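You operate a simulated robot arm through the tools that you are given. There is no shell and no other tool.

The job below is to be done with a simulated robot arm. You get a single attempt, and the scene is never put back.

TASK
Hang the three eggs back on the cord and return the cherry jar to the top board.
Fine: eggs and jar are on the counter; one egg a hook; the eggs that still hang stay; damage nothing. Set down upright: small cherry jar.

It is judged by the outcome, as a careful person would: the job done as asked, and still so three seconds after it is handed in. It fails if anything else is knocked over, pushed out of place, dropped, spilled or broken.

THE ROBOT
A 7-joint arm with a two-finger parallel gripper, fixed in place. Base frame: the origin is at the foot of the arm, x ahead of it, y to its left, z up; the work surface is at about z = 720. Lengths are in mm, angles in rad, forces in N, time in s.
With the tool pointing down near the work surface it reaches from about 100 to 820 mm from the base axis. Its first joint turns from -2.007 to 2.007 rad. Payload 3.91 kg.
The tool frame sits at the grasp point between the pads (the TCP): z along the fingers, y along the line on which they close. The tips reach 30 mm beyond it. The gripper opens to 110 mm. The fingers are 20 mm wide and 10 mm thick; the gripper's body (48 by 112 mm) begins 55 mm behind the TCP.
Orientation is told as [roll, pitch, yaw] about the base's x, y, z axes, in that order, counted from this pose: with the fingers straight down and closing along the base's y, the tool's x points along the base's -x, its y along +y and its z along -z.

THE INTERFACE
- The arm moves only by the tool play_rows. Its argument "plan" is a list of rows, each a list of 7 numbers: the shift along the base's x, y, z in units of 20 mm (1.0 is 20 mm), then the turn, a rotation vector about the base's x, y, z in units of 4 degrees (1.0 is 4 degrees), then the gripper command, from -1 (shut) to 1 (fully open), values between in proportion. In form: [[tx, ty, tz, rx, ry, rz, jaw], ...]. A call has 1 to 20 rows; each row shifts and turns the commanded pose from where the row before left it. A call with a number of a shift or a turn outside -1 to 1 is refused whole. Rows are played at 5 a second. More than 50 mm and 0.15 rad between two rows, or a gripper value outside its range, and nothing of the call is played. Where a pose cannot be reached the arm comes as near as it can. A force on the tool above 40 N (or 10 N above the force at the start of the call, whichever is more), or a blocked arm, ends the call early, and 0.2 s more pass. Each finger travels about 153 mm/s and halts on what it meets, pressing with about 44 N; the grip force reading is that of the motor and also rises with nothing between the fingers. The clock runs only during rows and for 0.2 s after the last one: add rows that do not move to give the fingers time. It gives the time, the measured TCP pose, the force on the tool (base axes), the opening and the grip force at its end, in the units of the frame above (readings bear some noise), with the torque about the TCP (base axes, N m) and any sound that the robot's microphone picked up, and new pictures: "views" is both (left out), scene, wrist or none.
- Cameras (640 x 400 px; columns grow to the right, rows downward): "scene" is fixed at [398.1, 640.3, 1399.4]; the picture's right is [-0.86, -0.51, 0.00], its down [-0.28, 0.47, -0.84] and it looks along [0.43, -0.72, -0.55] (base axes); focal length 302 px, centre (320, 200). "wrist" rides on the gripper at [72, 17, -103] in the tool frame; the picture's right is [-0.23, 0.97, 0.00], its down [-0.76, -0.18, -0.62] and it looks along [-0.61, -0.14, 0.78] (tool axes); focal length 222 px, centre (320, 200). There is no depth. A picture from a camera that has moved, and an enlarged one, comes with that camera's place and axes in the base frame and with its lens. The place of the scene camera against the robot may be out by one fixed shift of up to 18 mm in any direction.
- lift_body(by): slides the trunk up (or, below 0, down) by that many mm; the arm rides with it, the base frame stays. It gives what a move gives, with no picture.
- close_up(camera, box): a new picture of the part [left, top, right, bottom] of that camera's present view, enlarged. It takes no simulated time.
- finish_job(): hands the job in; it is judged then, once.

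Places have to be worked out from the pictures, the camera data and where the tool is seen. Open the gripper and draw the arm clear of the work before you hand the job in, unless the task says otherwise.

The tools are called after "Emit:" by a JSON object that holds its "fn" and its "kwargs". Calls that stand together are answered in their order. play_rows: Moves the arm, as the interface text tells. Its arguments: {"type":"object","properties":{"plan":{"type":"array","items":{"type":"array","items":{"type":"number"}}},"views":{"type":"string","enum":["both","scene","wrist","none"]}},"required":["plan"]} The other tools are called the same way: lift_body (by) slides the trunk up or down; close_up (camera, box) takes an enlarged picture of a part of a camera's view; finish_job () hands the job in.

At the start:

```text
time_s: 0.0
ee_pos: [514.0, 211.1, 1243.0]
ee_rot: [-0.002, -0.001, 0.0]
contact_force: [-0.2, 1.1, 0.4]
ft_torque: [-0.02, -0.01, 0.01]
grip_width: 109.9
grip_force: 0.0
trunk travel left (down, up): [-925.0, 65.0]
```

scene: 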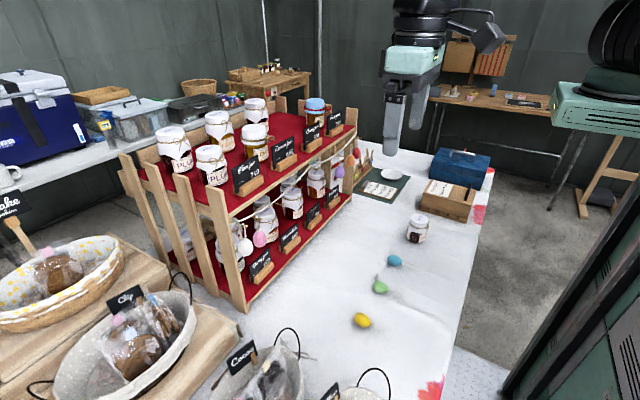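
wrist: 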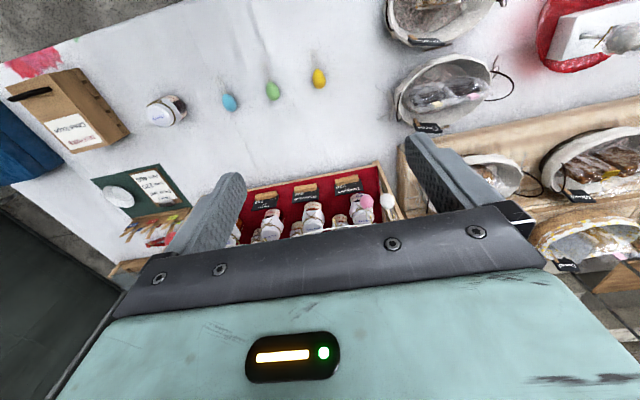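

I'll begin by looking at the scene in detail: the shelf with the cord, the loose eggs and the jar.

Emit:
{"fn": "close_up", "kwargs": {"camera": "scene", "box": [200, 100, 380, 310]}}

Emit:
{"fn": "close_up", "kwargs": {"camera": "scene", "box": [330, 180, 470, 340]}}

Emit:
{"fn": "close_up", "kwargs": {"camera": "wrist", "box": [120, 50, 420, 270]}}

Emit:
{"fn": "close_up", "kwargs": {"camera": "scene", "box": [110, 80, 370, 240]}}

```text
1.90 times, centred on (290, 205) of scene
camera zoom: at [398.1, 640.3, 1399.4], right [-0.86, -0.51, 0.0], down [-0.28, 0.47, -0.84], along [0.43, -0.72, -0.55], focal length 575 px, centre (377, 190)
```

zoom: 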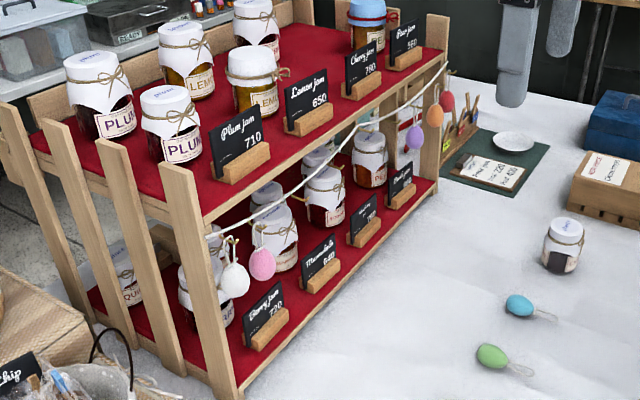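

```text
2.50 times, centred on (400, 260) of scene
camera zoom: at [398.1, 640.3, 1399.4], right [-0.86, -0.51, 0.0], down [-0.28, 0.47, -0.84], along [0.43, -0.72, -0.55], focal length 755 px, centre (120, 50)
```

zoom: 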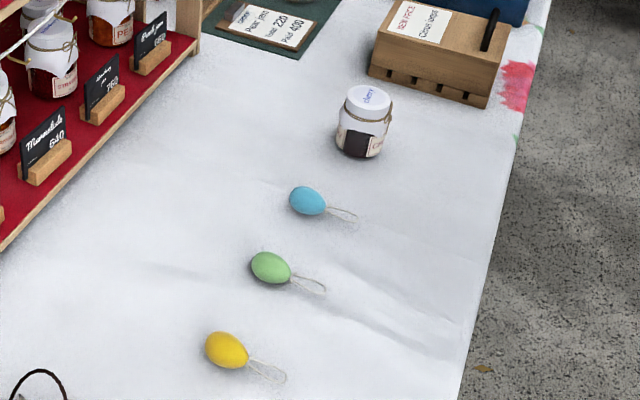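

```text
1.82 times, centred on (270, 160) of wrist
camera zoom: at [441.5, 226.5, 1347.1], right [0.23, 0.97, 0.0], down [0.76, -0.18, 0.62], along [0.61, -0.14, -0.78], focal length 404 px, centre (411, 273)
```

zoom: 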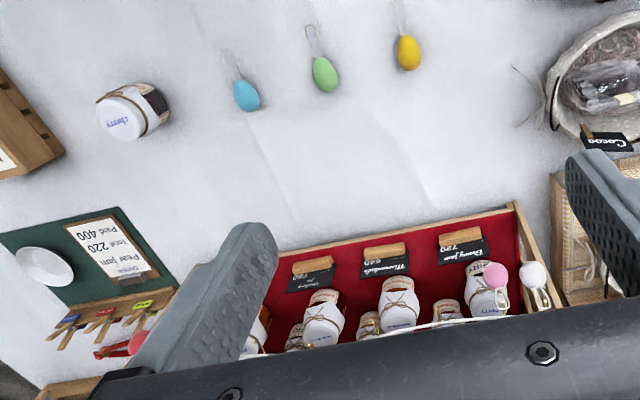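

```text
2.46 times, centred on (240, 160) of scene
camera zoom: at [398.1, 640.3, 1399.4], right [-0.86, -0.51, 0.0], down [-0.28, 0.47, -0.84], along [0.43, -0.72, -0.55], focal length 743 px, centre (517, 298)
```

zoom: 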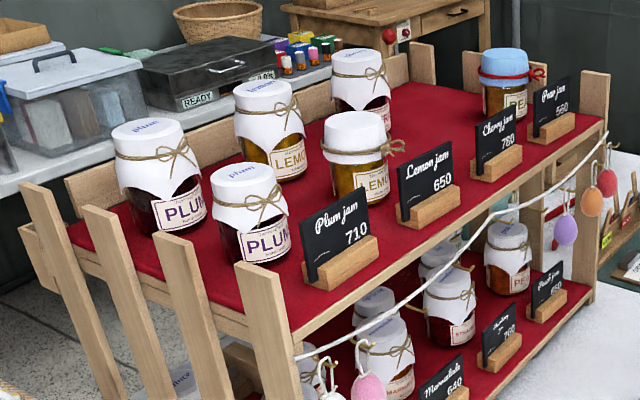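

The eggs lie at about x≈548 with y≈188/65/-53, the jar near (528,-214), and the shelf front faces the robot at x≈815. I'll zoom further on the cord to find the hooks.

Emit:
{"fn": "close_up", "kwargs": {"camera": "scene", "box": [225, 190, 305, 250]}}

Emit:
{"fn": "close_up", "kwargs": {"camera": "scene", "box": [275, 150, 335, 210]}}

Emit:
{"fn": "close_up", "kwargs": {"camera": "scene", "box": [315, 110, 375, 190]}}

Emit:
{"fn": "close_up", "kwargs": {"camera": "scene", "box": [370, 240, 430, 300]}}

Emit:
{"fn": "close_up", "kwargs": {"camera": "scene", "box": [390, 200, 440, 250]}}

```text
6.67 times, centred on (265, 220) of scene
camera zoom: at [398.1, 640.3, 1399.4], right [-0.86, -0.51, 0.0], down [-0.28, 0.47, -0.84], along [0.43, -0.72, -0.55], focal length 2013 px, centre (687, 67)
```

zoom: 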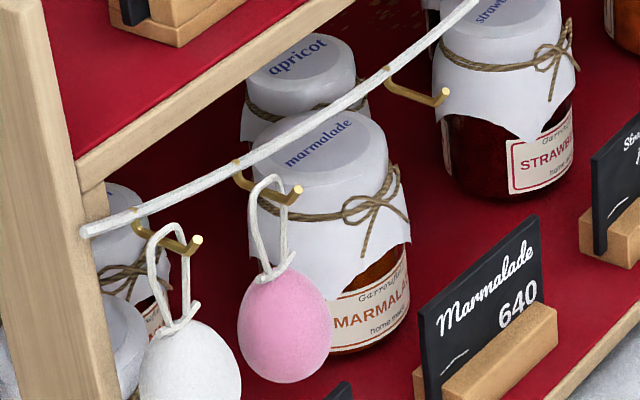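

```text
6.67 times, centred on (305, 180) of scene
camera zoom: at [398.1, 640.3, 1399.4], right [-0.86, -0.51, 0.0], down [-0.28, 0.47, -0.84], along [0.43, -0.72, -0.55], focal length 2013 px, centre (420, 333)
```

zoom: 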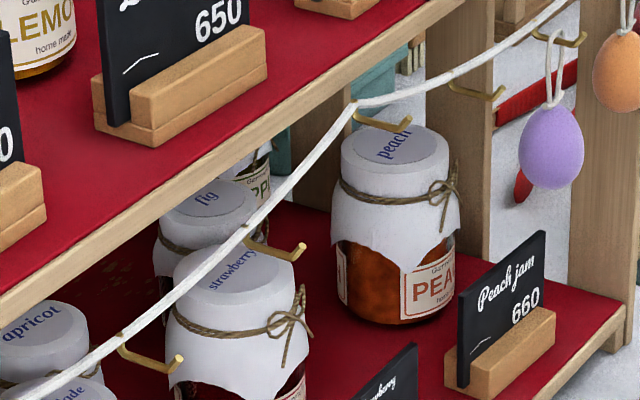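

```text
5.00 times, centred on (345, 150) of scene
camera zoom: at [398.1, 640.3, 1399.4], right [-0.86, -0.51, 0.0], down [-0.28, 0.47, -0.84], along [0.43, -0.72, -0.55], focal length 1510 px, centre (195, 450)
```

zoom: 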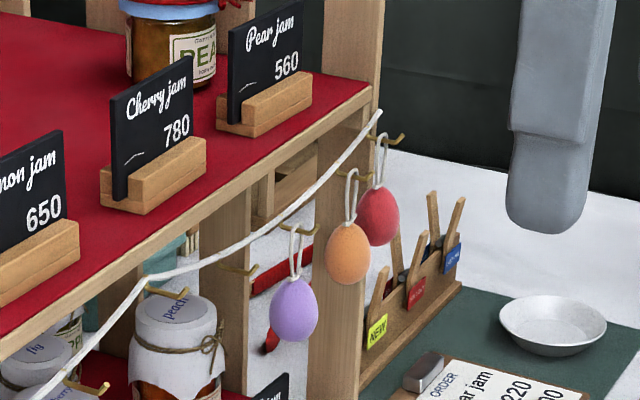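

```text
6.67 times, centred on (400, 270) of scene
camera zoom: at [398.1, 640.3, 1399.4], right [-0.86, -0.51, 0.0], down [-0.28, 0.47, -0.84], along [0.43, -0.72, -0.55], focal length 2013 px, centre (-213, -267)
```

zoom: 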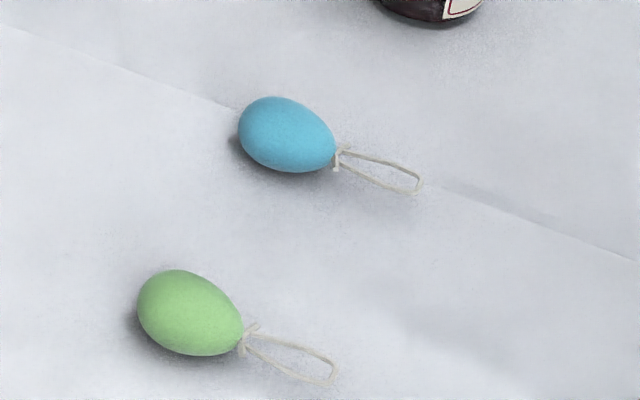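

```text
8.00 times, centred on (415, 225) of scene
camera zoom: at [398.1, 640.3, 1399.4], right [-0.86, -0.51, 0.0], down [-0.28, 0.47, -0.84], along [0.43, -0.72, -0.55], focal length 2416 px, centre (-440, 0)
```

zoom: 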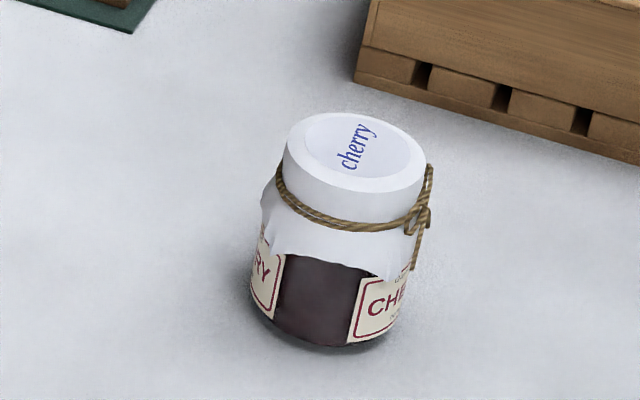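

The cord carries nine brass hooks pointing towards the robot. Four of them are free, in the middle between the pink and purple eggs. The wrist camera puts the eggs near (546, 202/82/-36), so the scene camera is about 16 mm off in y. Next I pitch the tool forward in free space to see the shelf and the hooks with the wrist camera.

Emit:
{"fn": "play_rows", "kwargs": {"plan": [[-1, 0, 0, 0, -1, 0, 1], [-1, 0, 0, 0, -1, 0, 1], [-1, -1, 0, 0, -1, 0, 1], [-1, -1, 0, 0, -1, 0, 1], [-1, -1, 0, 0, -1, 0, 1], [0, -1, 0, 0, -1, 0, 1], [0, -1, 0, 0, -1, 0, 1], [0, -1, 0, 0, -1, 0, 1], [0, -1, 0, 0, -1, 0, 1], [0, -1, 0, 0, -1, 0, 1], [0, 0, 0, 0, 0, 0, 1]], "views": "both"}}

```text
time_s: 2.4
ee_pos: [446.8, 133.6, 1272.0]
ee_rot: [0.0, -0.699, 0.0]
contact_force: [0.5, -0.7, 0.1]
ft_torque: [-0.01, -0.02, 0.0]
grip_width: 110.0
grip_force: 0.2
out of reach, approached as far as the arm can: row 7, 8, 9, 10
trunk travel left (down, up): [-925.0, 65.0]
camera wrist: at [324.2, 150.1, 1304.3], right [0.18, 0.97, 0.15], down [0.18, -0.18, 0.97], along [0.97, -0.14, -0.21], focal length 222 px, centre (320, 200)
```

scene: 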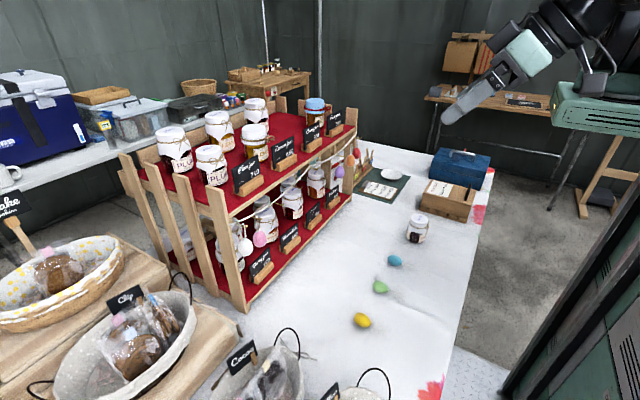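
wrist: 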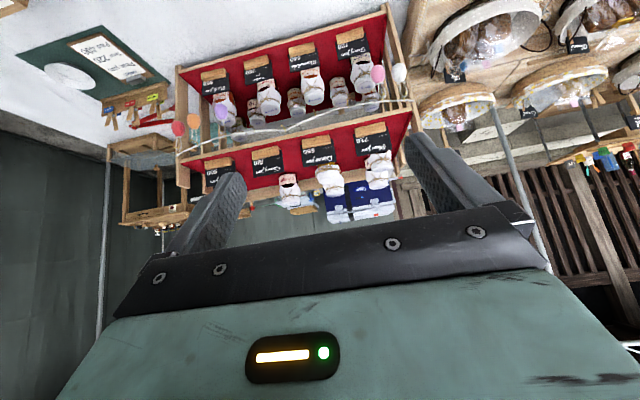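

The tool now points forward and the wrist camera sees the shelf front, although the image is upside-down. I'll zoom in to locate hooks, posts and boards.

Emit:
{"fn": "close_up", "kwargs": {"camera": "wrist", "box": [160, 10, 290, 210]}}

Emit:
{"fn": "close_up", "kwargs": {"camera": "wrist", "box": [280, 0, 420, 210]}}

Emit:
{"fn": "close_up", "kwargs": {"camera": "scene", "box": [420, 0, 640, 140]}}

```text
2.00 times, centred on (225, 110) of wrist
camera zoom: at [324.2, 150.1, 1304.3], right [0.18, 0.97, 0.15], down [0.18, -0.18, 0.97], along [0.97, -0.14, -0.21], focal length 444 px, centre (510, 380)
```

zoom: 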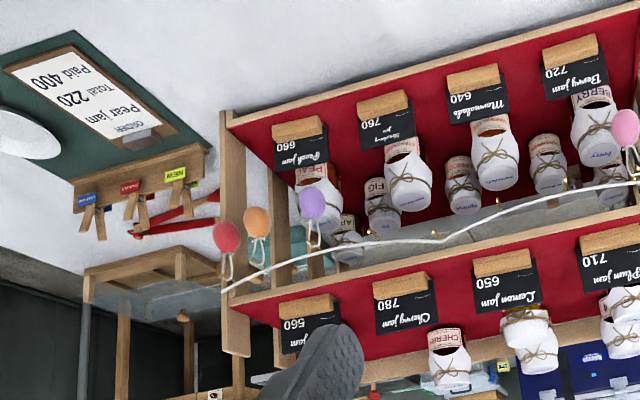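

```text
1.90 times, centred on (350, 105) of wrist
camera zoom: at [324.2, 150.1, 1304.3], right [0.18, 0.97, 0.15], down [0.18, -0.18, 0.97], along [0.97, -0.14, -0.21], focal length 423 px, centre (263, 381)
```

zoom: 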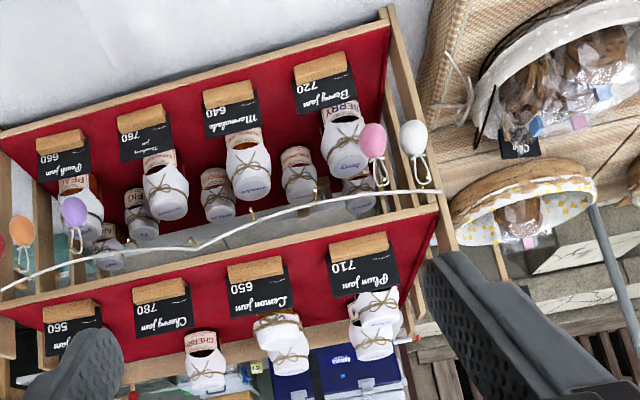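

```text
2.86 times, centred on (530, 70) of scene
camera zoom: at [398.1, 640.3, 1399.4], right [-0.86, -0.51, 0.0], down [-0.28, 0.47, -0.84], along [0.43, -0.72, -0.55], focal length 863 px, centre (-280, 571)
```

zoom: 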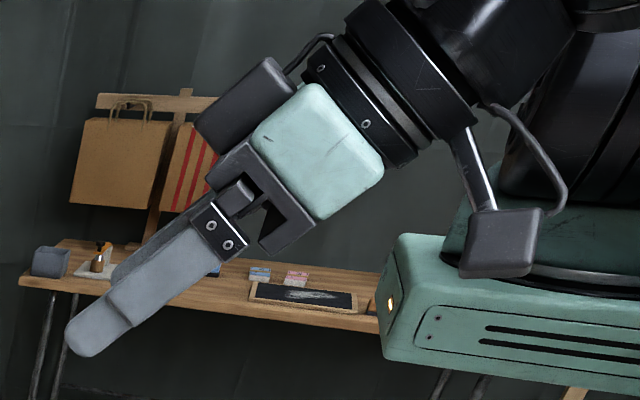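

The top board has an existing cherry jar in the back row behind the "Cherry jam" sign, and the front-row place is empty. The arm is near its limits at this height, so I lower the trunk a little in free space.

Emit:
{"fn": "lift_body", "kwargs": {"by": -150}}

Emit:
{"fn": "play_rows", "kwargs": {"plan": [[0, 0, 0, 0, 0, 0, 1]], "views": "both"}}

```text
time_s: 4.2
ee_pos: [446.3, 133.9, 1122.0]
ee_rot: [0.0, -0.7, 0.0]
contact_force: [-0.2, -0.8, 0.3]
ft_torque: [0.0, -0.03, 0.01]
grip_width: 110.1
grip_force: 0.1
trunk travel left (down, up): [-775.0, 215.0]
```

```text
time_s: 4.5
ee_pos: [447.4, 132.8, 1121.7]
ee_rot: [0.001, -0.697, -0.001]
contact_force: [0.8, -0.3, 0.0]
ft_torque: [0.03, -0.02, 0.01]
grip_width: 109.8
grip_force: 0.0
trunk travel left (down, up): [-775.0, 215.0]
camera wrist: at [324.1, 150.1, 1154.3], right [0.18, 0.97, 0.15], down [0.18, -0.18, 0.97], along [0.97, -0.14, -0.21], focal length 222 px, centre (320, 200)
```

scene: 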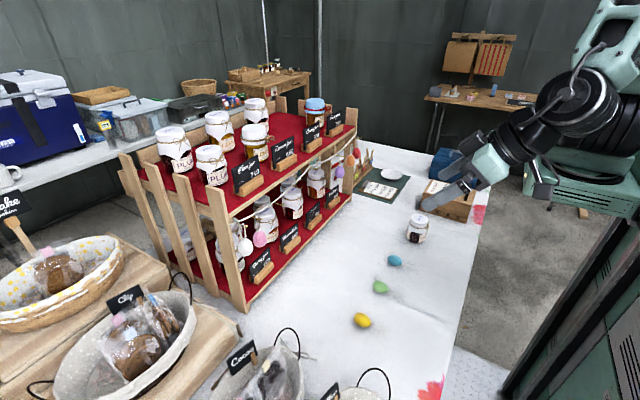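
wrist: 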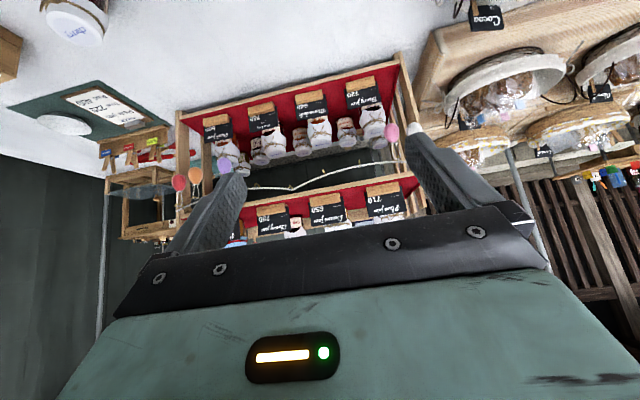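

The view changed by exactly 150 mm vertically, which makes a good stereo pair. I'll zoom on the cord from here.

Emit:
{"fn": "close_up", "kwargs": {"camera": "wrist", "box": [240, 150, 340, 215]}}

Emit:
{"fn": "close_up", "kwargs": {"camera": "wrist", "box": [320, 100, 430, 215]}}

Emit:
{"fn": "close_up", "kwargs": {"camera": "wrist", "box": [160, 110, 260, 240]}}

```text
6.15 times, centred on (290, 182) of wrist
camera zoom: at [324.1, 150.1, 1154.3], right [0.18, 0.97, 0.15], down [0.18, -0.18, 0.97], along [0.97, -0.14, -0.21], focal length 1367 px, centre (505, 308)
```

zoom: 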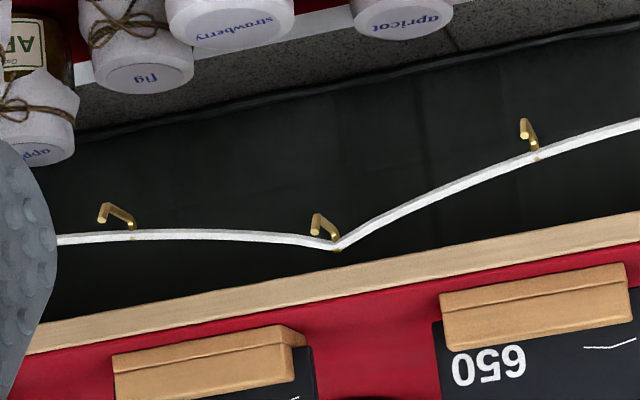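

```text
3.48 times, centred on (375, 158) of wrist
camera zoom: at [324.1, 150.1, 1154.3], right [0.18, 0.97, 0.15], down [0.18, -0.18, 0.97], along [0.97, -0.14, -0.21], focal length 773 px, centre (129, 348)
```

zoom: 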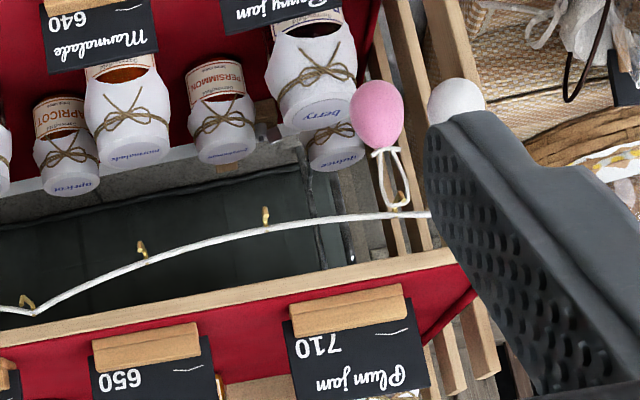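

```text
3.08 times, centred on (210, 175) of wrist
camera zoom: at [324.1, 150.1, 1154.3], right [0.18, 0.97, 0.15], down [0.18, -0.18, 0.97], along [0.97, -0.14, -0.21], focal length 684 px, centre (658, 277)
```

zoom: 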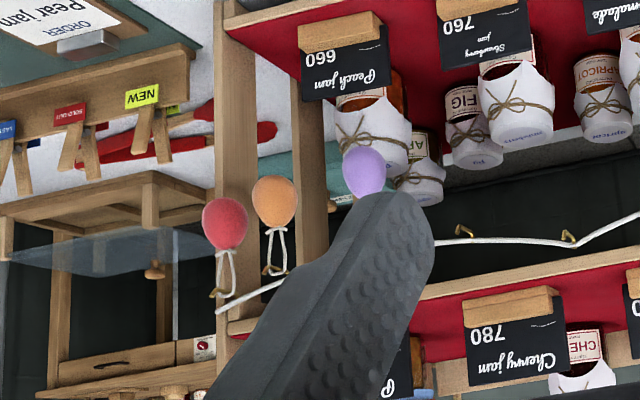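

Triangulating the bend of the cord at the fifth hook gives about (784, 24, 1022). To hang an egg (loop lying towards -x, to end up pointing up) the tool has to turn about 180° around its own axis between pick and place. I'll test that range in free space now.

Emit:
{"fn": "play_rows", "kwargs": {"plan": [[0.5, 0, 0, 0.84, 0, -1, 1], [0.5, 0, 0, 0.84, 0, -1, 1], [0.5, 0, 0, 0.84, 0, -1, 1], [0.5, 0, 0, 0.84, 0, -1, 1], [0, 0, 0, 0.84, 0, -1, 1], [0, 0, 0, 0.84, 0, -1, 1], [0, 0, 0, 0.84, 0, -1, 1], [0, 0, 0, 0.84, 0, -1, 1], [0, 0, 0, 0.84, 0, -1, 1], [0, 0, 0, 0.84, 0, -1, 1], [0, 0, 0, 0.84, 0, -1, 1], [0, 0, 0, 0.84, 0, -1, 1], [0, 0, 0, 0.84, 0, -1, 1], [0, 0, 0, 0.84, 0, -1, 1], [0, 0, 0, 0.84, 0, -1, 1], [0, 0, 0, 0.84, 0, -1, 1], [0, 0, 0, 0.84, 0, -1, 1], [0, 0, 0, 0.84, 0, -1, 1], [0, 0, 0, 0.84, 0, -1, 1], [0, 0, 0, 0.84, 0, -1, 1]], "views": "wrist"}}

```text
time_s: 8.8
ee_pos: [554.4, 170.5, 1150.3]
ee_rot: [0.674, 0.171, -1.774]
contact_force: [0.1, 0.2, 0.2]
ft_torque: [0.0, 0.01, 0.01]
grip_width: 109.9
grip_force: 0.1
out of reach, approached as far as the arm can: row 7, 8, 9, 10, 11, 12, 13, 14, 15, 16, 17, 18, 19
trunk travel left (down, up): [-775.0, 215.0]
camera wrist: at [514.7, 236.2, 1252.7], right [0.68, -0.47, 0.56], down [-0.68, -0.69, 0.24], along [0.28, -0.55, -0.79], focal length 222 px, centre (320, 200)
```

wrist: 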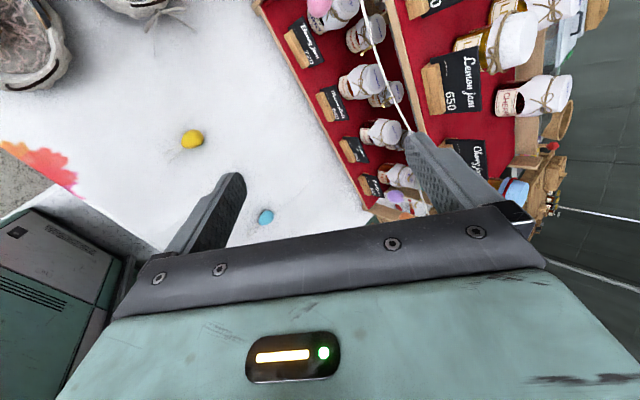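

The tool axis held and it turned by the full 104°, drifting only slightly in position. I continue the turn to 180° to see whether it can be reached.

Emit:
{"fn": "play_rows", "kwargs": {"plan": [[0.5, 0, 0, 0.84, 0, -1, 1], [0.5, 0, 0, 0.84, 0, -1, 1], [0, 0, 0, 0.84, 0, -1, 1], [0, 0, 0, 0.84, 0, -1, 1], [0, 0, 0, 0.84, 0, -1, 1], [0, 0, 0, 0.84, 0, -1, 1], [0, 0, 0, 0.84, 0, -1, 1], [0, 0, 0, 0.84, 0, -1, 1], [0, 0, 0, 0.84, 0, -1, 1], [0, 0, 0, 0.84, 0, -1, 1], [0, 0, 0, 0.84, 0, -1, 1], [0, 0, 0, 0.84, 0, -1, 1], [0, 0, 0, 0.84, 0, -1, 1], [0, 0, 0, 0.84, 0, -1, 1]], "views": "both"}}

```text
time_s: 11.1
ee_pos: [573.7, 176.7, 1170.7]
ee_rot: [0.094, 0.652, -2.814]
contact_force: [-0.2, -0.5, 0.2]
ft_torque: [0.0, 0.0, -0.02]
grip_width: 109.9
grip_force: 0.0
out of reach, approached as far as the arm can: row 11
trunk travel left (down, up): [-775.0, 215.0]
stopped in row 11: the arm was blocked; the commanded pose is now the measured one
camera wrist: at [570.4, 167.4, 1297.2], right [0.09, -0.99, -0.06], down [-1.0, -0.09, 0.02], along [-0.02, 0.06, -1.0], focal length 222 px, centre (320, 200)
```

scene: 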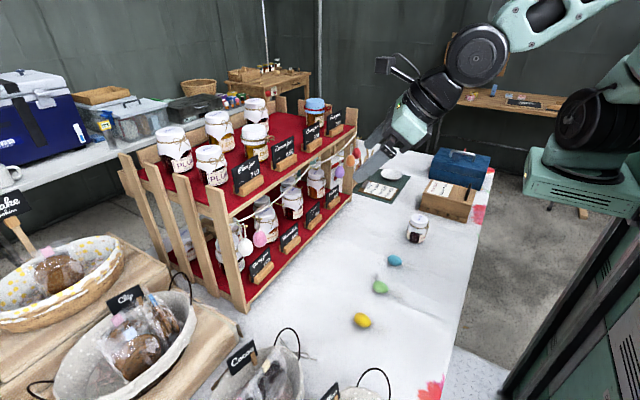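
wrist: 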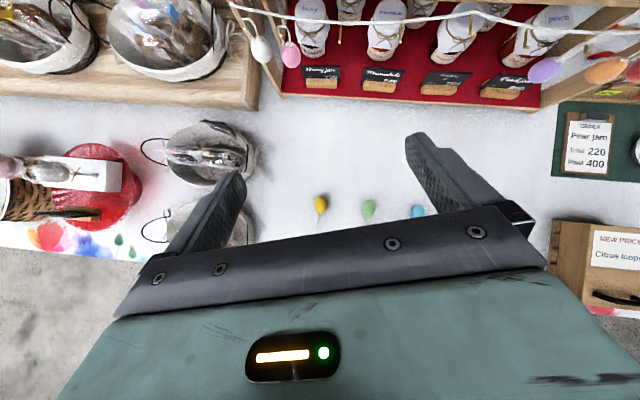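

The turn reaches about 160° before it blocks. That is enough, because the remaining ~20° can become a slight azimuth of the approach to the hook. Now I unwind back to yaw 0 for picking.

Emit:
{"fn": "play_rows", "kwargs": {"plan": [[0, 0, 0, -0.761, -0.133, 1, 1], [0, 0, 0, -0.761, -0.133, 1, 1], [0, 0, 0, -0.761, -0.133, 1, 1], [0, 0, 0, -0.761, -0.133, 1, 1], [0, 0, 0, -0.761, -0.133, 1, 1], [0, 0, 0, -0.761, -0.133, 1, 1], [0, 0, 0, -0.761, -0.133, 1, 1], [0, 0, 0, -0.761, -0.133, 1, 1], [0, 0, 0, -0.761, -0.133, 1, 1], [0, 0, 0, -0.761, -0.133, 1, 1], [0, 0, 0, -0.761, -0.133, 1, 1], [0, 0, 0, -0.761, -0.133, 1, 1], [0, 0, 0, -0.761, -0.133, 1, 1], [0, 0, 0, -0.761, -0.133, 1, 1], [0, 0, 0, -0.761, -0.133, 1, 1], [0, 0, 0, -0.761, -0.133, 1, 1], [0, 0, 0, -0.761, -0.133, 1, 1], [0, 0, 0, -0.761, -0.133, 1, 1], [0, 0, 0, -0.761, -0.133, 1, 1], [0, 0, 0, -0.761, -0.133, 1, 1]], "views": "none"}}

Emit:
{"fn": "play_rows", "kwargs": {"plan": [[0, 0, 0, -0.761, -0.133, 1, 1], [0, 0, 0, -0.761, -0.133, 1, 1], [0, 0, 0, -0.761, -0.133, 1, 1], [0, 0, 0, -0.761, -0.133, 1, 1], [0, 0, 0, -0.761, -0.133, 1, 1], [0, 0, 0, -0.761, -0.133, 1, 1], [0, 0, 0, -0.761, -0.133, 1, 1], [0, 0, 0, -0.761, -0.133, 1, 1], [0, 0, 0, -0.761, -0.133, 1, 1], [0, 0, 0, -0.761, -0.133, 1, 1], [0, 0, 0, -0.761, -0.133, 1, 1], [0, 0, 0, -0.761, -0.133, 1, 1], [0, 0, 0, -0.533, -0.093, 0.7, 1]], "views": "none"}}

```text
time_s: 15.3
ee_pos: [574.0, 176.0, 1170.2]
ee_rot: [0.638, -0.192, -1.14]
contact_force: [0.6, 0.2, -0.2]
ft_torque: [0.01, 0.01, -0.01]
grip_width: 110.0
grip_force: 0.0
trunk travel left (down, up): [-775.0, 215.0]
```

```text
time_s: 18.1
ee_pos: [574.0, 178.0, 1169.6]
ee_rot: [0.105, -0.647, 0.005]
contact_force: [0.3, -0.1, 0.0]
ft_torque: [-0.02, -0.01, -0.02]
grip_width: 109.8
grip_force: 0.1
trunk travel left (down, up): [-775.0, 215.0]
```

Unwound cleanly. Now I level out the roll, set about 30° forward tilt, and come down towards the yellow egg for a closer look.

Emit:
{"fn": "play_rows", "kwargs": {"plan": [[-0.5, 0.2, -1, -0.6, 0.91, -0.45, 1], [-0.5, 0.2, -1, -0.6, 0.91, -0.45, 1], [-0.5, 0.2, -1, 0, 0, 0, 1], [-0.5, 0.2, -1, 0, 0, 0, 1], [-0.5, 0.2, -1, 0, 0, 0, 1], [-0.5, 0.2, -1, 0, 0, 0, 1], [-0.5, 0, -1, 0, 0, 0, 1], [0, 0, -1, 0, 0, 0, 1], [0, 0, -1, 0, 0, 0, 1], [0, 0, -1, 0, 0, 0, 1], [0, 0, -1, 0, 0, 0, 1], [0, 0, -1, 0, 0, 0, 1], [0, 0, -1, 0, 0, 0, 1], [0, 0, -1, 0, 0, 0, 1], [0, 0, -1, 0, 0, 0, 1], [0, 0, 0, 0, 0, 0, 1]], "views": "both"}}

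```text
time_s: 20.0
ee_pos: [515.2, 215.3, 1056.9]
ee_rot: [0.195, -0.502, -0.133]
contact_force: [-0.2, 0.7, -0.2]
ft_torque: [0.0, -0.05, -0.03]
grip_width: 110.0
grip_force: 0.0
trunk travel left (down, up): [-775.0, 215.0]
stopped in row 9: the arm was blocked; the commanded pose is now the measured one
camera wrist: at [402.0, 227.1, 1114.0], right [0.23, 0.93, 0.27], down [0.35, -0.34, 0.87], along [0.91, -0.11, -0.4], focal length 222 px, centre (320, 200)
```

scene: 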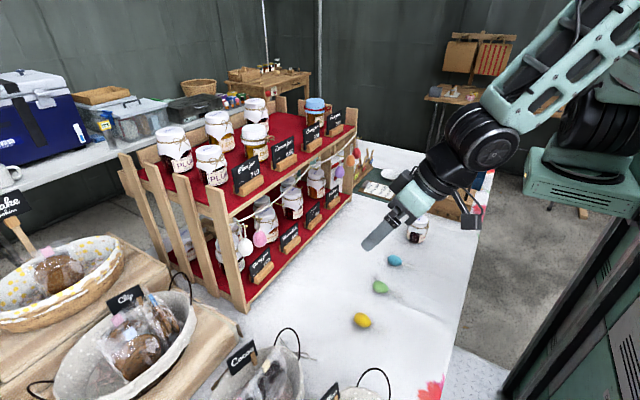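
wrist: 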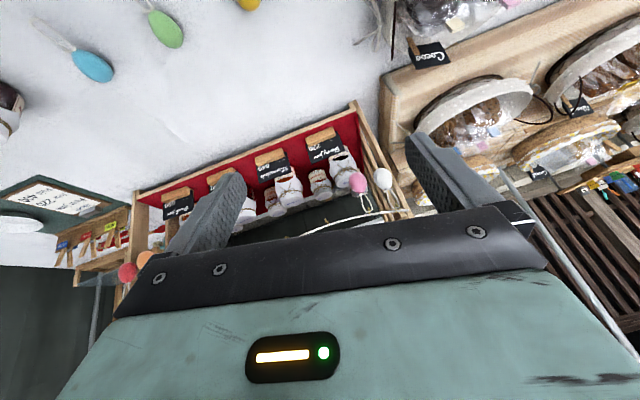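

The arm got blocked part-way (probably a joint limit from a folded posture). I'll look at the arm's posture before I move again.

Emit:
{"fn": "close_up", "kwargs": {"camera": "scene", "box": [340, 0, 640, 260]}}

```text
1.54 times, centred on (490, 130) of scene
camera zoom: at [398.1, 640.3, 1399.4], right [-0.86, -0.51, 0.0], down [-0.28, 0.47, -0.84], along [0.43, -0.72, -0.55], focal length 465 px, centre (58, 308)
```

zoom: 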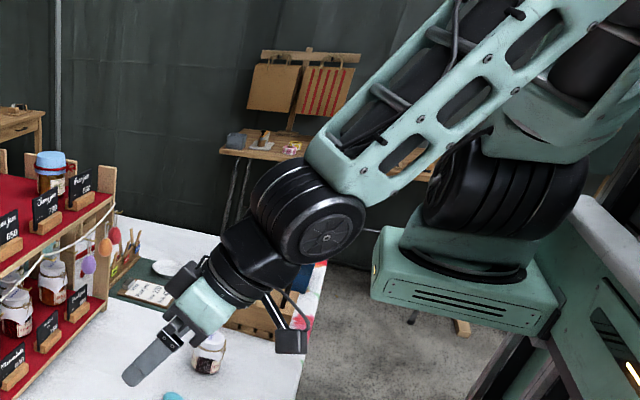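

The forearm and tool are nearly in line, which is a wrist singularity, so picking should be done with the tool straight down. The 180° turn about the slanted forearm axis then does exactly the needed flip. I bring the tool back to straight down first.

Emit:
{"fn": "play_rows", "kwargs": {"plan": [[0.2, 0, 0.5, -0.29, 0.92, 0.15, 1], [0.2, 0, 0.5, -0.29, 0.92, 0.15, 1], [0.2, 0, 0.5, -0.29, 0.92, 0.15, 1], [0.2, 0, 0.5, -0.29, 0.92, 0.15, 1], [0.2, 0, 0, -0.29, 0.92, 0.15, 1], [0.2, 0, 0, -0.29, 0.92, 0.15, 1], [0.2, 0, 0, -0.29, 0.92, 0.15, 1], [0.2, 0, 0, -0.29, 0.92, 0.15, 1], [0, 0, 0, 0, 0, 0, 1]], "views": "both"}}

```text
time_s: 22.0
ee_pos: [544.6, 216.6, 1094.0]
ee_rot: [-0.014, 0.002, 0.015]
contact_force: [-0.1, -0.1, -0.1]
ft_torque: [0.02, 0.01, -0.02]
grip_width: 109.9
grip_force: 0.0
trunk travel left (down, up): [-775.0, 215.0]
camera wrist: at [473.1, 233.6, 1196.9], right [0.21, 0.98, -0.01], down [0.77, -0.16, 0.62], along [0.61, -0.14, -0.78], focal length 222 px, centre (320, 200)
```

scene: 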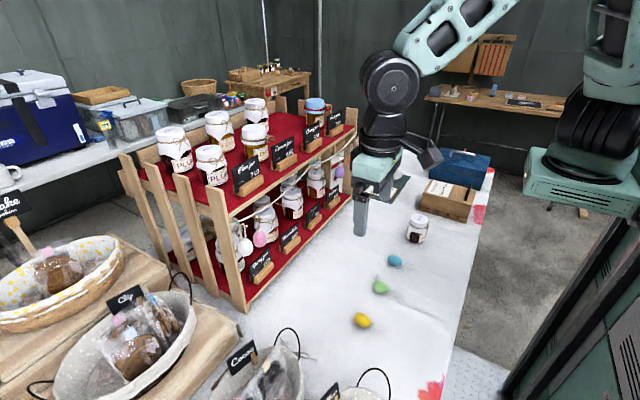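
wrist: 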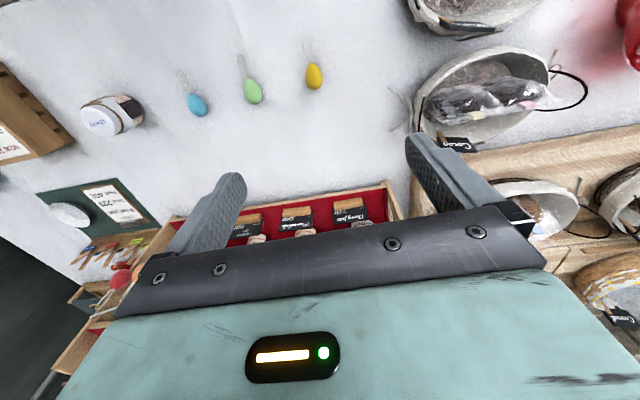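

Straight down again at (545, 217, 1094). I'll test the flip in the air about the (1,0,-1) axis, sideways over the counter.

Emit:
{"fn": "play_rows", "kwargs": {"plan": [[0.4, -0.5, 0, 1, 0, -1, 1], [0.4, -0.5, 0, 1, 0, -1, 1], [0.4, -0.5, 0, 1, 0, -1, 1], [0.4, -0.5, 0, 1, 0, -1, 1], [0.4, -0.5, 0, 1, 0, -1, 1], [0, 0, 0, 1, 0, -1, 1], [0, 0, 0, 1, 0, -1, 1], [0, 0, 0, 1, 0, -1, 1], [0, 0, 0, 1, 0, -1, 1], [0, 0, 0, 1, 0, -1, 1], [0, 0, 0, 1, 0, -1, 1], [0, 0, 0, 1, 0, -1, 1], [0, 0, 0, 1, 0, -1, 1], [0, 0, 0, 1, 0, -1, 1], [0, 0, 0, 1, 0, -1, 1], [0, 0, 0, 1, 0, -1, 1], [0, 0, 0, 1, 0, -1, 1], [0, 0, 0, 1, 0, -1, 1], [0, 0, 0, 1, 0, -1, 1], [0, 0, 0, 1, 0, -1, 1]], "views": "scene"}}

```text
time_s: 26.2
ee_pos: [588.8, 167.4, 1092.9]
ee_rot: [1.084, 0.694, -1.082]
contact_force: [-0.4, -0.4, -1.0]
ft_torque: [0.02, 0.04, -0.02]
grip_width: 110.2
grip_force: 0.1
out of reach, approached as far as the arm can: row 19, 20
trunk travel left (down, up): [-775.0, 215.0]
```

scene: 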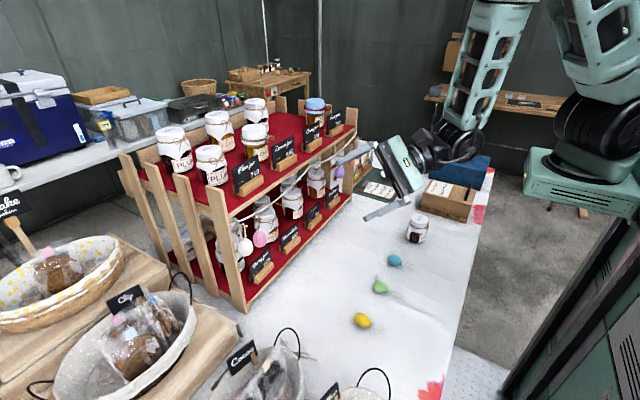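

It went to about 107° with the position held. Continuing the rest of the flip.

Emit:
{"fn": "play_rows", "kwargs": {"plan": [[0.5, 0, 0, 1, 0, -1, 1], [0.5, 0, 0, 1, 0, -1, 1], [0.5, 0, 0, 1, 0, -1, 1], [0, 0, 0, 1, 0, -1, 1], [0, 0, 0, 1, 0, -1, 1], [0, 0, 0, 1, 0, -1, 1], [0, 0, 0, 1, 0, -1, 1], [0, 0, 0, 1, 0, -1, 1], [0, 0, 0, 1, 0, -1, 1], [0, 0, 0, 1, 0, -1, 1], [0, 0, 0, 1, 0, -1, 1], [0, 0, 0, 1, 0, -1, 1]], "views": "both"}}

```text
time_s: 28.8
ee_pos: [600.7, 156.2, 1090.3]
ee_rot: [1.035, 0.768, -1.25]
contact_force: [-0.3, 0.1, -0.3]
ft_torque: [0.03, 0.03, -0.02]
grip_width: 109.9
grip_force: 0.1
out of reach, approached as far as the arm can: row 1, 2, 3, 4, 5, 6, 7, 8, 9, 10, 11, 12
trunk travel left (down, up): [-775.0, 215.0]
camera wrist: at [523.1, 134.6, 1189.2], right [0.71, -0.55, 0.44], down [-0.39, -0.83, -0.41], along [0.59, 0.12, -0.8], focal length 222 px, centre (320, 200)
```

scene: 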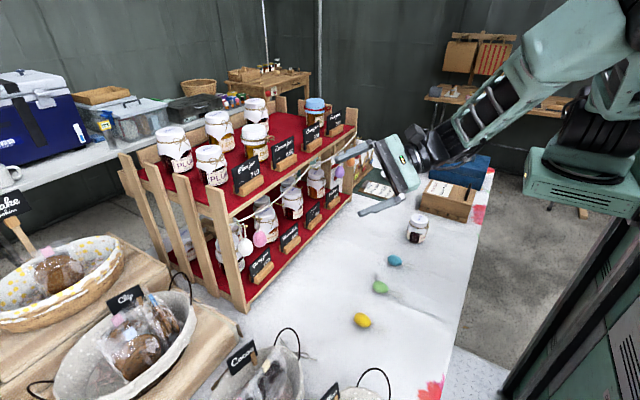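
wrist: 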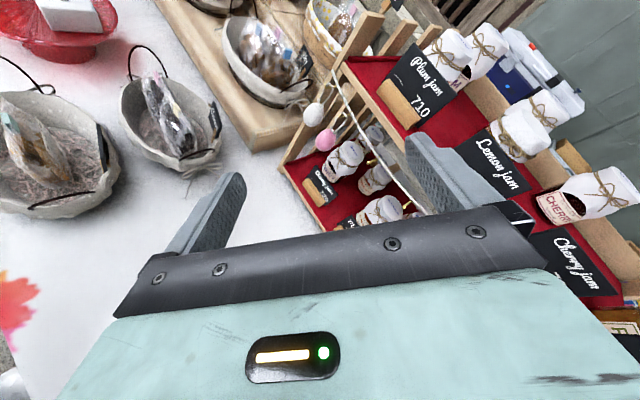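

The pure slanted-axis flip jams at about 113°. A better way is to yaw about the vertical with the tool down (joint 7), then pitch forward. I undo the rotation first.

Emit:
{"fn": "play_rows", "kwargs": {"plan": [[0, 0, 0, -1, 0, 1, 1], [0, 0, 0, -1, 0, 1, 1], [0, 0, 0, -1, 0, 1, 1], [0, 0, 0, -1, 0, 1, 1], [0, 0, 0, -1, 0, 1, 1], [0, 0, 0, -1, 0, 1, 1], [0, 0, 0, -1, 0, 1, 1], [0, 0, 0, -1, 0, 1, 1], [0, 0, 0, -1, 0, 1, 1], [0, 0, 0, -1, 0, 1, 1], [0, 0, 0, -1, 0, 1, 1], [0, 0, 0, -1, 0, 1, 1], [0, 0, 0, -1, 0, 1, 1], [0, 0, 0, -1, 0, 1, 1], [0, 0, 0, -1, 0, 1, 1], [0, 0, 0, -1, 0, 1, 1], [0, 0, 0, -1, 0, 1, 1], [0, 0, 0, -1, 0, 1, 1], [0, 0, 0, 0, 0, 0, 1]], "views": "scene"}}

```text
time_s: 32.8
ee_pos: [600.8, 155.6, 1090.5]
ee_rot: [0.121, -0.06, -0.186]
contact_force: [-0.4, 0.7, 1.2]
ft_torque: [0.0, 0.03, 0.01]
grip_width: 110.0
grip_force: 0.0
trunk travel left (down, up): [-775.0, 215.0]
```

scene: 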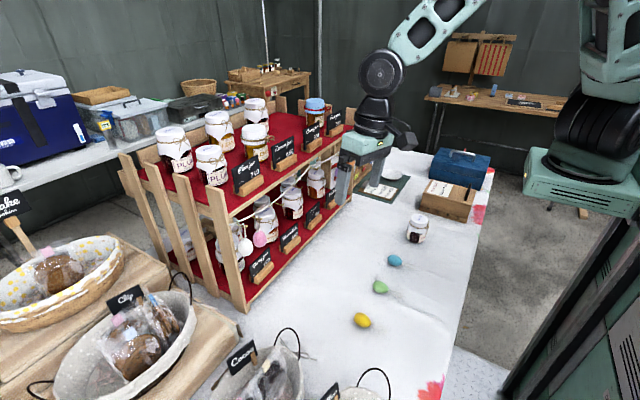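

Back near vertical. I correct the residual rotation, then test how far the tool can pitch forward around x≈680 (clear of the cord by ~70 mm).

Emit:
{"fn": "play_rows", "kwargs": {"plan": [[0.5, -0.5, -0.5, -0.55, 0.34, 0.87, 1], [0.5, -0.5, -0.5, -0.55, 0.34, 0.87, 1], [0.5, -0.5, -0.5, -0.55, 0.34, 0.87, 1], [0.5, 0, -0.5, 0, -1, 0, 1], [0.5, 0, -0.5, 0, -1, 0, 1], [0.5, 0, -0.5, 0, -1, 0, 1], [0, 0, -0.5, 0, -1, 0, 1], [0, 0, -0.5, 0, -1, 0, 1], [0, 0, 0, 0, -1, 0, 1], [0, 0, 0, 0, -1, 0, 1], [0, 0, 0, 0, -1, 0, 1], [0, 0, 0, 0, -1, 0, 1], [0, 0, 0, 0, -1, 0, 1], [0, 0, 0, 0, -1, 0, 1], [0, 0, 0, 0, -1, 0, 1], [0, 0, 0, 0, -1, 0, 1], [0, 0, 0, 0, -1, 0, 1], [0, 0, 0, 0, -1, 0, 1], [0, 0, 0, 0, -1, 0, 1], [0, 0, 0, 0, -1, 0, 1]], "views": "scene"}}

```text
time_s: 37.0
ee_pos: [660.8, 123.9, 1012.2]
ee_rot: [-0.002, -1.187, 0.003]
contact_force: [-0.4, -0.9, 0.6]
ft_torque: [-0.04, 0.0, -0.04]
grip_width: 110.2
grip_force: 0.0
trunk travel left (down, up): [-775.0, 215.0]
```

scene: 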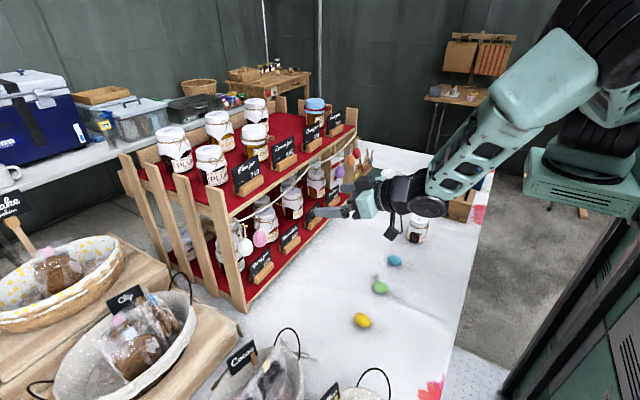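

Pitching to 68° at yaw 0 works without trouble. Now I test turning about the tool axis in the other direction from here, to see how far joint 7 goes.

Emit:
{"fn": "play_rows", "kwargs": {"plan": [[0, 0, 0, -1, 0, 0.404, 1], [0, 0, 0, -1, 0, 0.404, 1], [0, 0, 0, -1, 0, 0.404, 1], [0, 0, 0, -1, 0, 0.404, 1], [0, 0, 0, -1, 0, 0.404, 1], [0, 0, 0, -1, 0, 0.404, 1], [0, 0, 0, -1, 0, 0.404, 1], [0, 0, 0, -1, 0, 0.404, 1], [0, 0, 0, -1, 0, 0.404, 1], [0, 0, 0, -1, 0, 0.404, 1], [0, 0, 0, -1, 0, 0.404, 1], [0, 0, 0, -1, 0, 0.404, 1], [0, 0, 0, -1, 0, 0.404, 1], [0, 0, 0, -1, 0, 0.404, 1], [0, 0, 0, -1, 0, 0.404, 1], [0, 0, 0, -1, 0, 0.404, 1], [0, 0, 0, -1, 0, 0.404, 1], [0, 0, 0, -1, 0, 0.404, 1], [0, 0, 0, -1, 0, 0.404, 1], [0, 0, 0, -1, 0, 0.404, 1]], "views": "none"}}

Emit:
{"fn": "play_rows", "kwargs": {"plan": [[0, 0, 0, -1, 0, 0.404, 1], [0, 0, 0, -1, 0, 0.404, 1], [0, 0, 0, -1, 0, 0.404, 1], [0, 0, 0, -1, 0, 0.404, 1], [0, 0, 0, -1, 0, 0.404, 1], [0, 0, 0, -1, 0, 0.404, 1], [0, 0, 0, -1, 0, 0.404, 1], [0, 0, 0, -1, 0, 0.404, 1], [0, 0, 0, -1, 0, 0.404, 1], [0, 0, 0, -1, 0, 0.404, 1], [0, 0, 0, -1, 0, 0.404, 1], [0, 0, 0, -1, 0, 0.404, 1], [0, 0, 0, -1, 0, 0.404, 1], [0, 0, 0, -1, 0, 0.404, 1], [0, 0, 0, -1, 0, 0.404, 1], [0, 0, 0, -1, 0, 0.404, 1], [0, 0, 0, -1, 0, 0.404, 1], [0, 0, 0, -1, 0, 0.404, 1], [0, 0, 0, -1, 0, 0.404, 1], [0, 0, 0, -1, 0, 0.404, 1]], "views": "both"}}

```text
time_s: 41.2
ee_pos: [660.7, 125.6, 1010.9]
ee_rot: [-1.186, -0.058, 1.546]
contact_force: [-0.4, -0.3, -0.7]
ft_torque: [-0.02, 0.0, 0.05]
grip_width: 110.1
grip_force: 0.0
trunk travel left (down, up): [-775.0, 215.0]
```

```text
time_s: 45.4
ee_pos: [664.6, 127.7, 1022.6]
ee_rot: [-0.436, 1.131, 2.671]
contact_force: [-0.8, -0.3, -0.5]
ft_torque: [0.02, 0.0, 0.02]
grip_width: 110.1
grip_force: 0.0
trunk travel left (down, up): [-775.0, 215.0]
camera wrist: at [595.1, 96.2, 1124.1], right [-0.15, -0.91, -0.38], down [-0.85, 0.32, -0.42], along [0.5, 0.26, -0.83], focal length 222 px, centre (320, 200)
```

scene: 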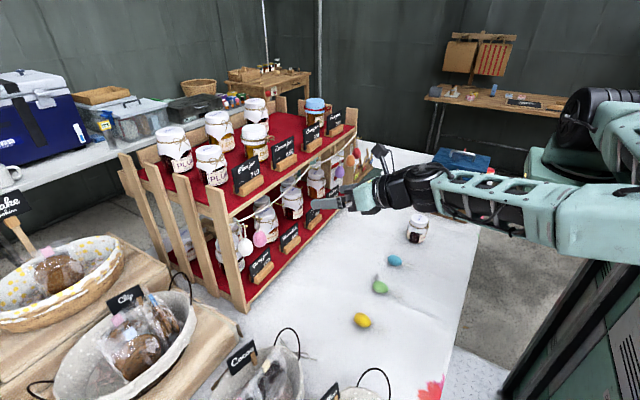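
wrist: 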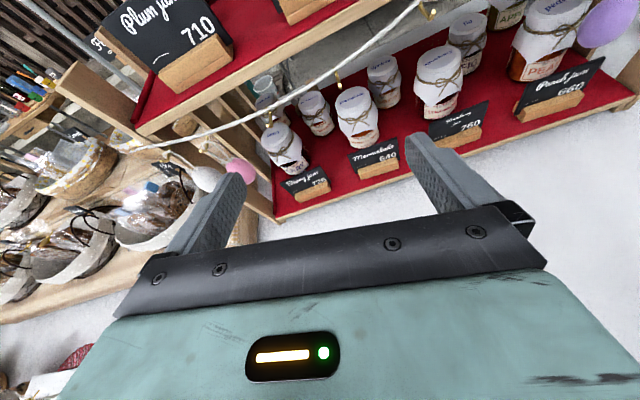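

This direction works: the tool axis is at 22° below horizontal and the loop direction would be nearly up, in 40 rows. This upright view is good for the hooks, so I'll zoom on them.

Emit:
{"fn": "close_up", "kwargs": {"camera": "wrist", "box": [290, 50, 390, 130]}}

Emit:
{"fn": "close_up", "kwargs": {"camera": "wrist", "box": [380, 0, 480, 60]}}

Emit:
{"fn": "close_up", "kwargs": {"camera": "wrist", "box": [130, 90, 310, 220]}}

```text
5.00 times, centred on (340, 90) of wrist
camera zoom: at [595.1, 96.2, 1124.1], right [-0.15, -0.91, -0.38], down [-0.85, 0.32, -0.42], along [0.5, 0.26, -0.83], focal length 1111 px, centre (220, 750)
```

zoom: 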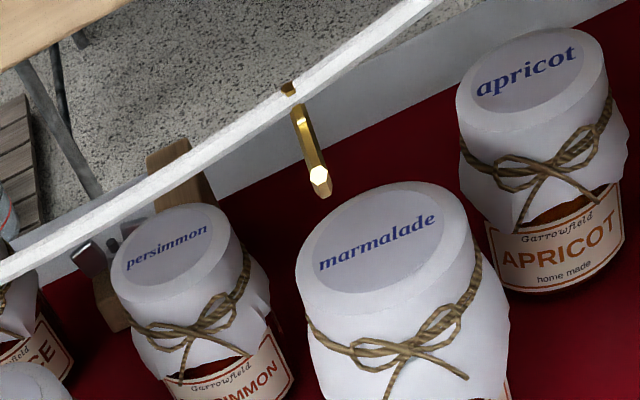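

```text
6.40 times, centred on (430, 30) of wrist
camera zoom: at [595.1, 96.2, 1124.1], right [-0.15, -0.91, -0.38], down [-0.85, 0.32, -0.42], along [0.5, 0.26, -0.83], focal length 1422 px, centre (-384, 1288)
```

zoom: 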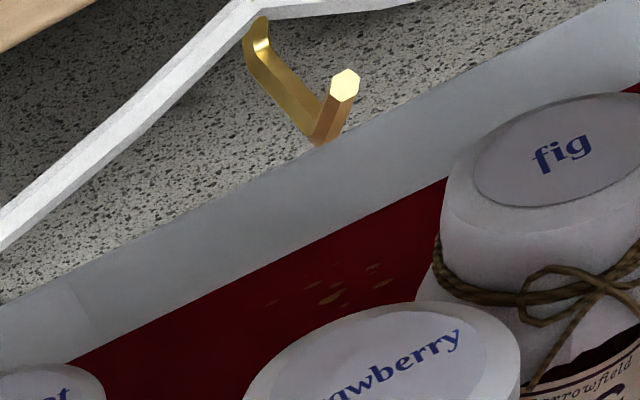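

```text
3.08 times, centred on (220, 155) of wrist
camera zoom: at [595.1, 96.2, 1124.1], right [-0.15, -0.91, -0.38], down [-0.85, 0.32, -0.42], along [0.5, 0.26, -0.83], focal length 684 px, centre (628, 338)
```

zoom: 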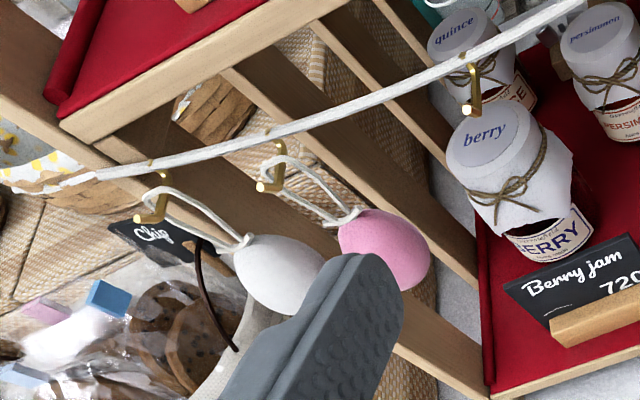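

Triangulated hooks: base on the cord at about H3 (800,180,988), H4 (803,99,996) and H5 (796,22,1016). Each sticks out about 23 mm towards -x with its tip turned up. Now I reverse the rotation to go back for picking the yellow egg.

Emit:
{"fn": "play_rows", "kwargs": {"plan": [[0, 0, 0, 1, 0, -0.404, 1], [0, 0, 0, 1, 0, -0.404, 1], [0, 0, 0, 1, 0, -0.404, 1], [0, 0, 0, 1, 0, -0.404, 1], [0, 0, 0, 1, 0, -0.404, 1], [0, 0, 0, 1, 0, -0.404, 1], [0, 0, 0, 1, 0, -0.404, 1], [0, 0, 0, 1, 0, -0.404, 1], [0, 0, 0, 1, 0, -0.404, 1], [0, 0, 0, 1, 0, -0.404, 1], [0, 0, 0, 1, 0, -0.404, 1], [0, 0, 0, 1, 0, -0.404, 1], [0, 0, 0, 1, 0, -0.404, 1], [0, 0, 0, 1, 0, -0.404, 1], [0, 0, 0, 1, 0, -0.404, 1], [0, 0, 0, 1, 0, -0.404, 1], [0, 0, 0, 1, 0, -0.404, 1], [0, 0, 0, 1, 0, -0.404, 1], [0, 0, 0, 1, 0, -0.404, 1], [0, 0, 0, 1, 0, -0.404, 1]], "views": "none"}}

Emit:
{"fn": "play_rows", "kwargs": {"plan": [[0, 0, 0, 1, 0, -0.404, 1], [0, 0, 0, 1, 0, -0.404, 1], [0, 0, 0, 1, 0, -0.404, 1], [0, 0, 0, 1, 0, -0.404, 1], [0, 0, 0, 1, 0, -0.404, 1], [0, 0, 0, 1, 0, -0.404, 1], [0, 0, 0, 1, 0, -0.404, 1], [0, 0, 0, 1, 0, -0.404, 1], [0, 0, 0, 1, 0, -0.404, 1], [0, 0, 0, 1, 0, -0.404, 1], [0, 0, 0, 1, 0, -0.404, 1], [0, 0, 0, 1, 0, -0.404, 1], [0, 0, 0, 1, 0, -0.404, 1], [0, 0, 0, 1, 0, -0.404, 1], [0, 0, 0, 1, 0, -0.404, 1], [0, 0, 0, 1, 0, -0.404, 1], [0, 0, 0, 1, 0, -0.404, 1], [0, 0, 0, 1, 0, -0.404, 1], [0, 0, 0, 1, 0, -0.404, 1], [0, 0, 0, 0.3, 0, -0.12, 1]], "views": "scene"}}

```text
time_s: 49.6
ee_pos: [659.9, 125.7, 1011.2]
ee_rot: [-1.184, -0.061, 1.545]
contact_force: [0.0, 0.8, -0.2]
ft_torque: [-0.01, -0.03, 0.01]
grip_width: 110.0
grip_force: 0.1
trunk travel left (down, up): [-775.0, 215.0]
```

```text
time_s: 53.8
ee_pos: [661.8, 125.4, 1011.2]
ee_rot: [-0.126, -1.182, 0.139]
contact_force: [-0.7, -0.2, -0.1]
ft_torque: [0.01, 0.01, 0.01]
grip_width: 109.8
grip_force: 0.1
trunk travel left (down, up): [-775.0, 215.0]
```

scene: 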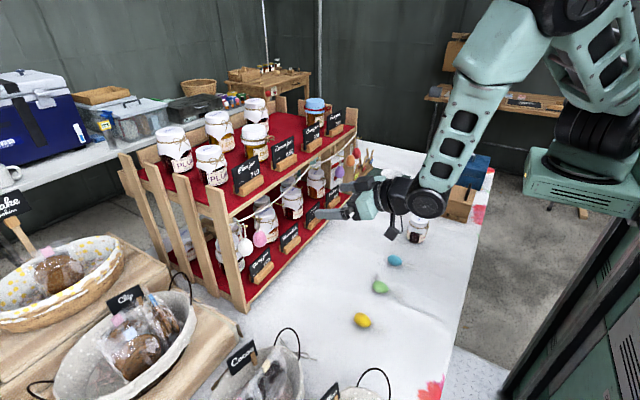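

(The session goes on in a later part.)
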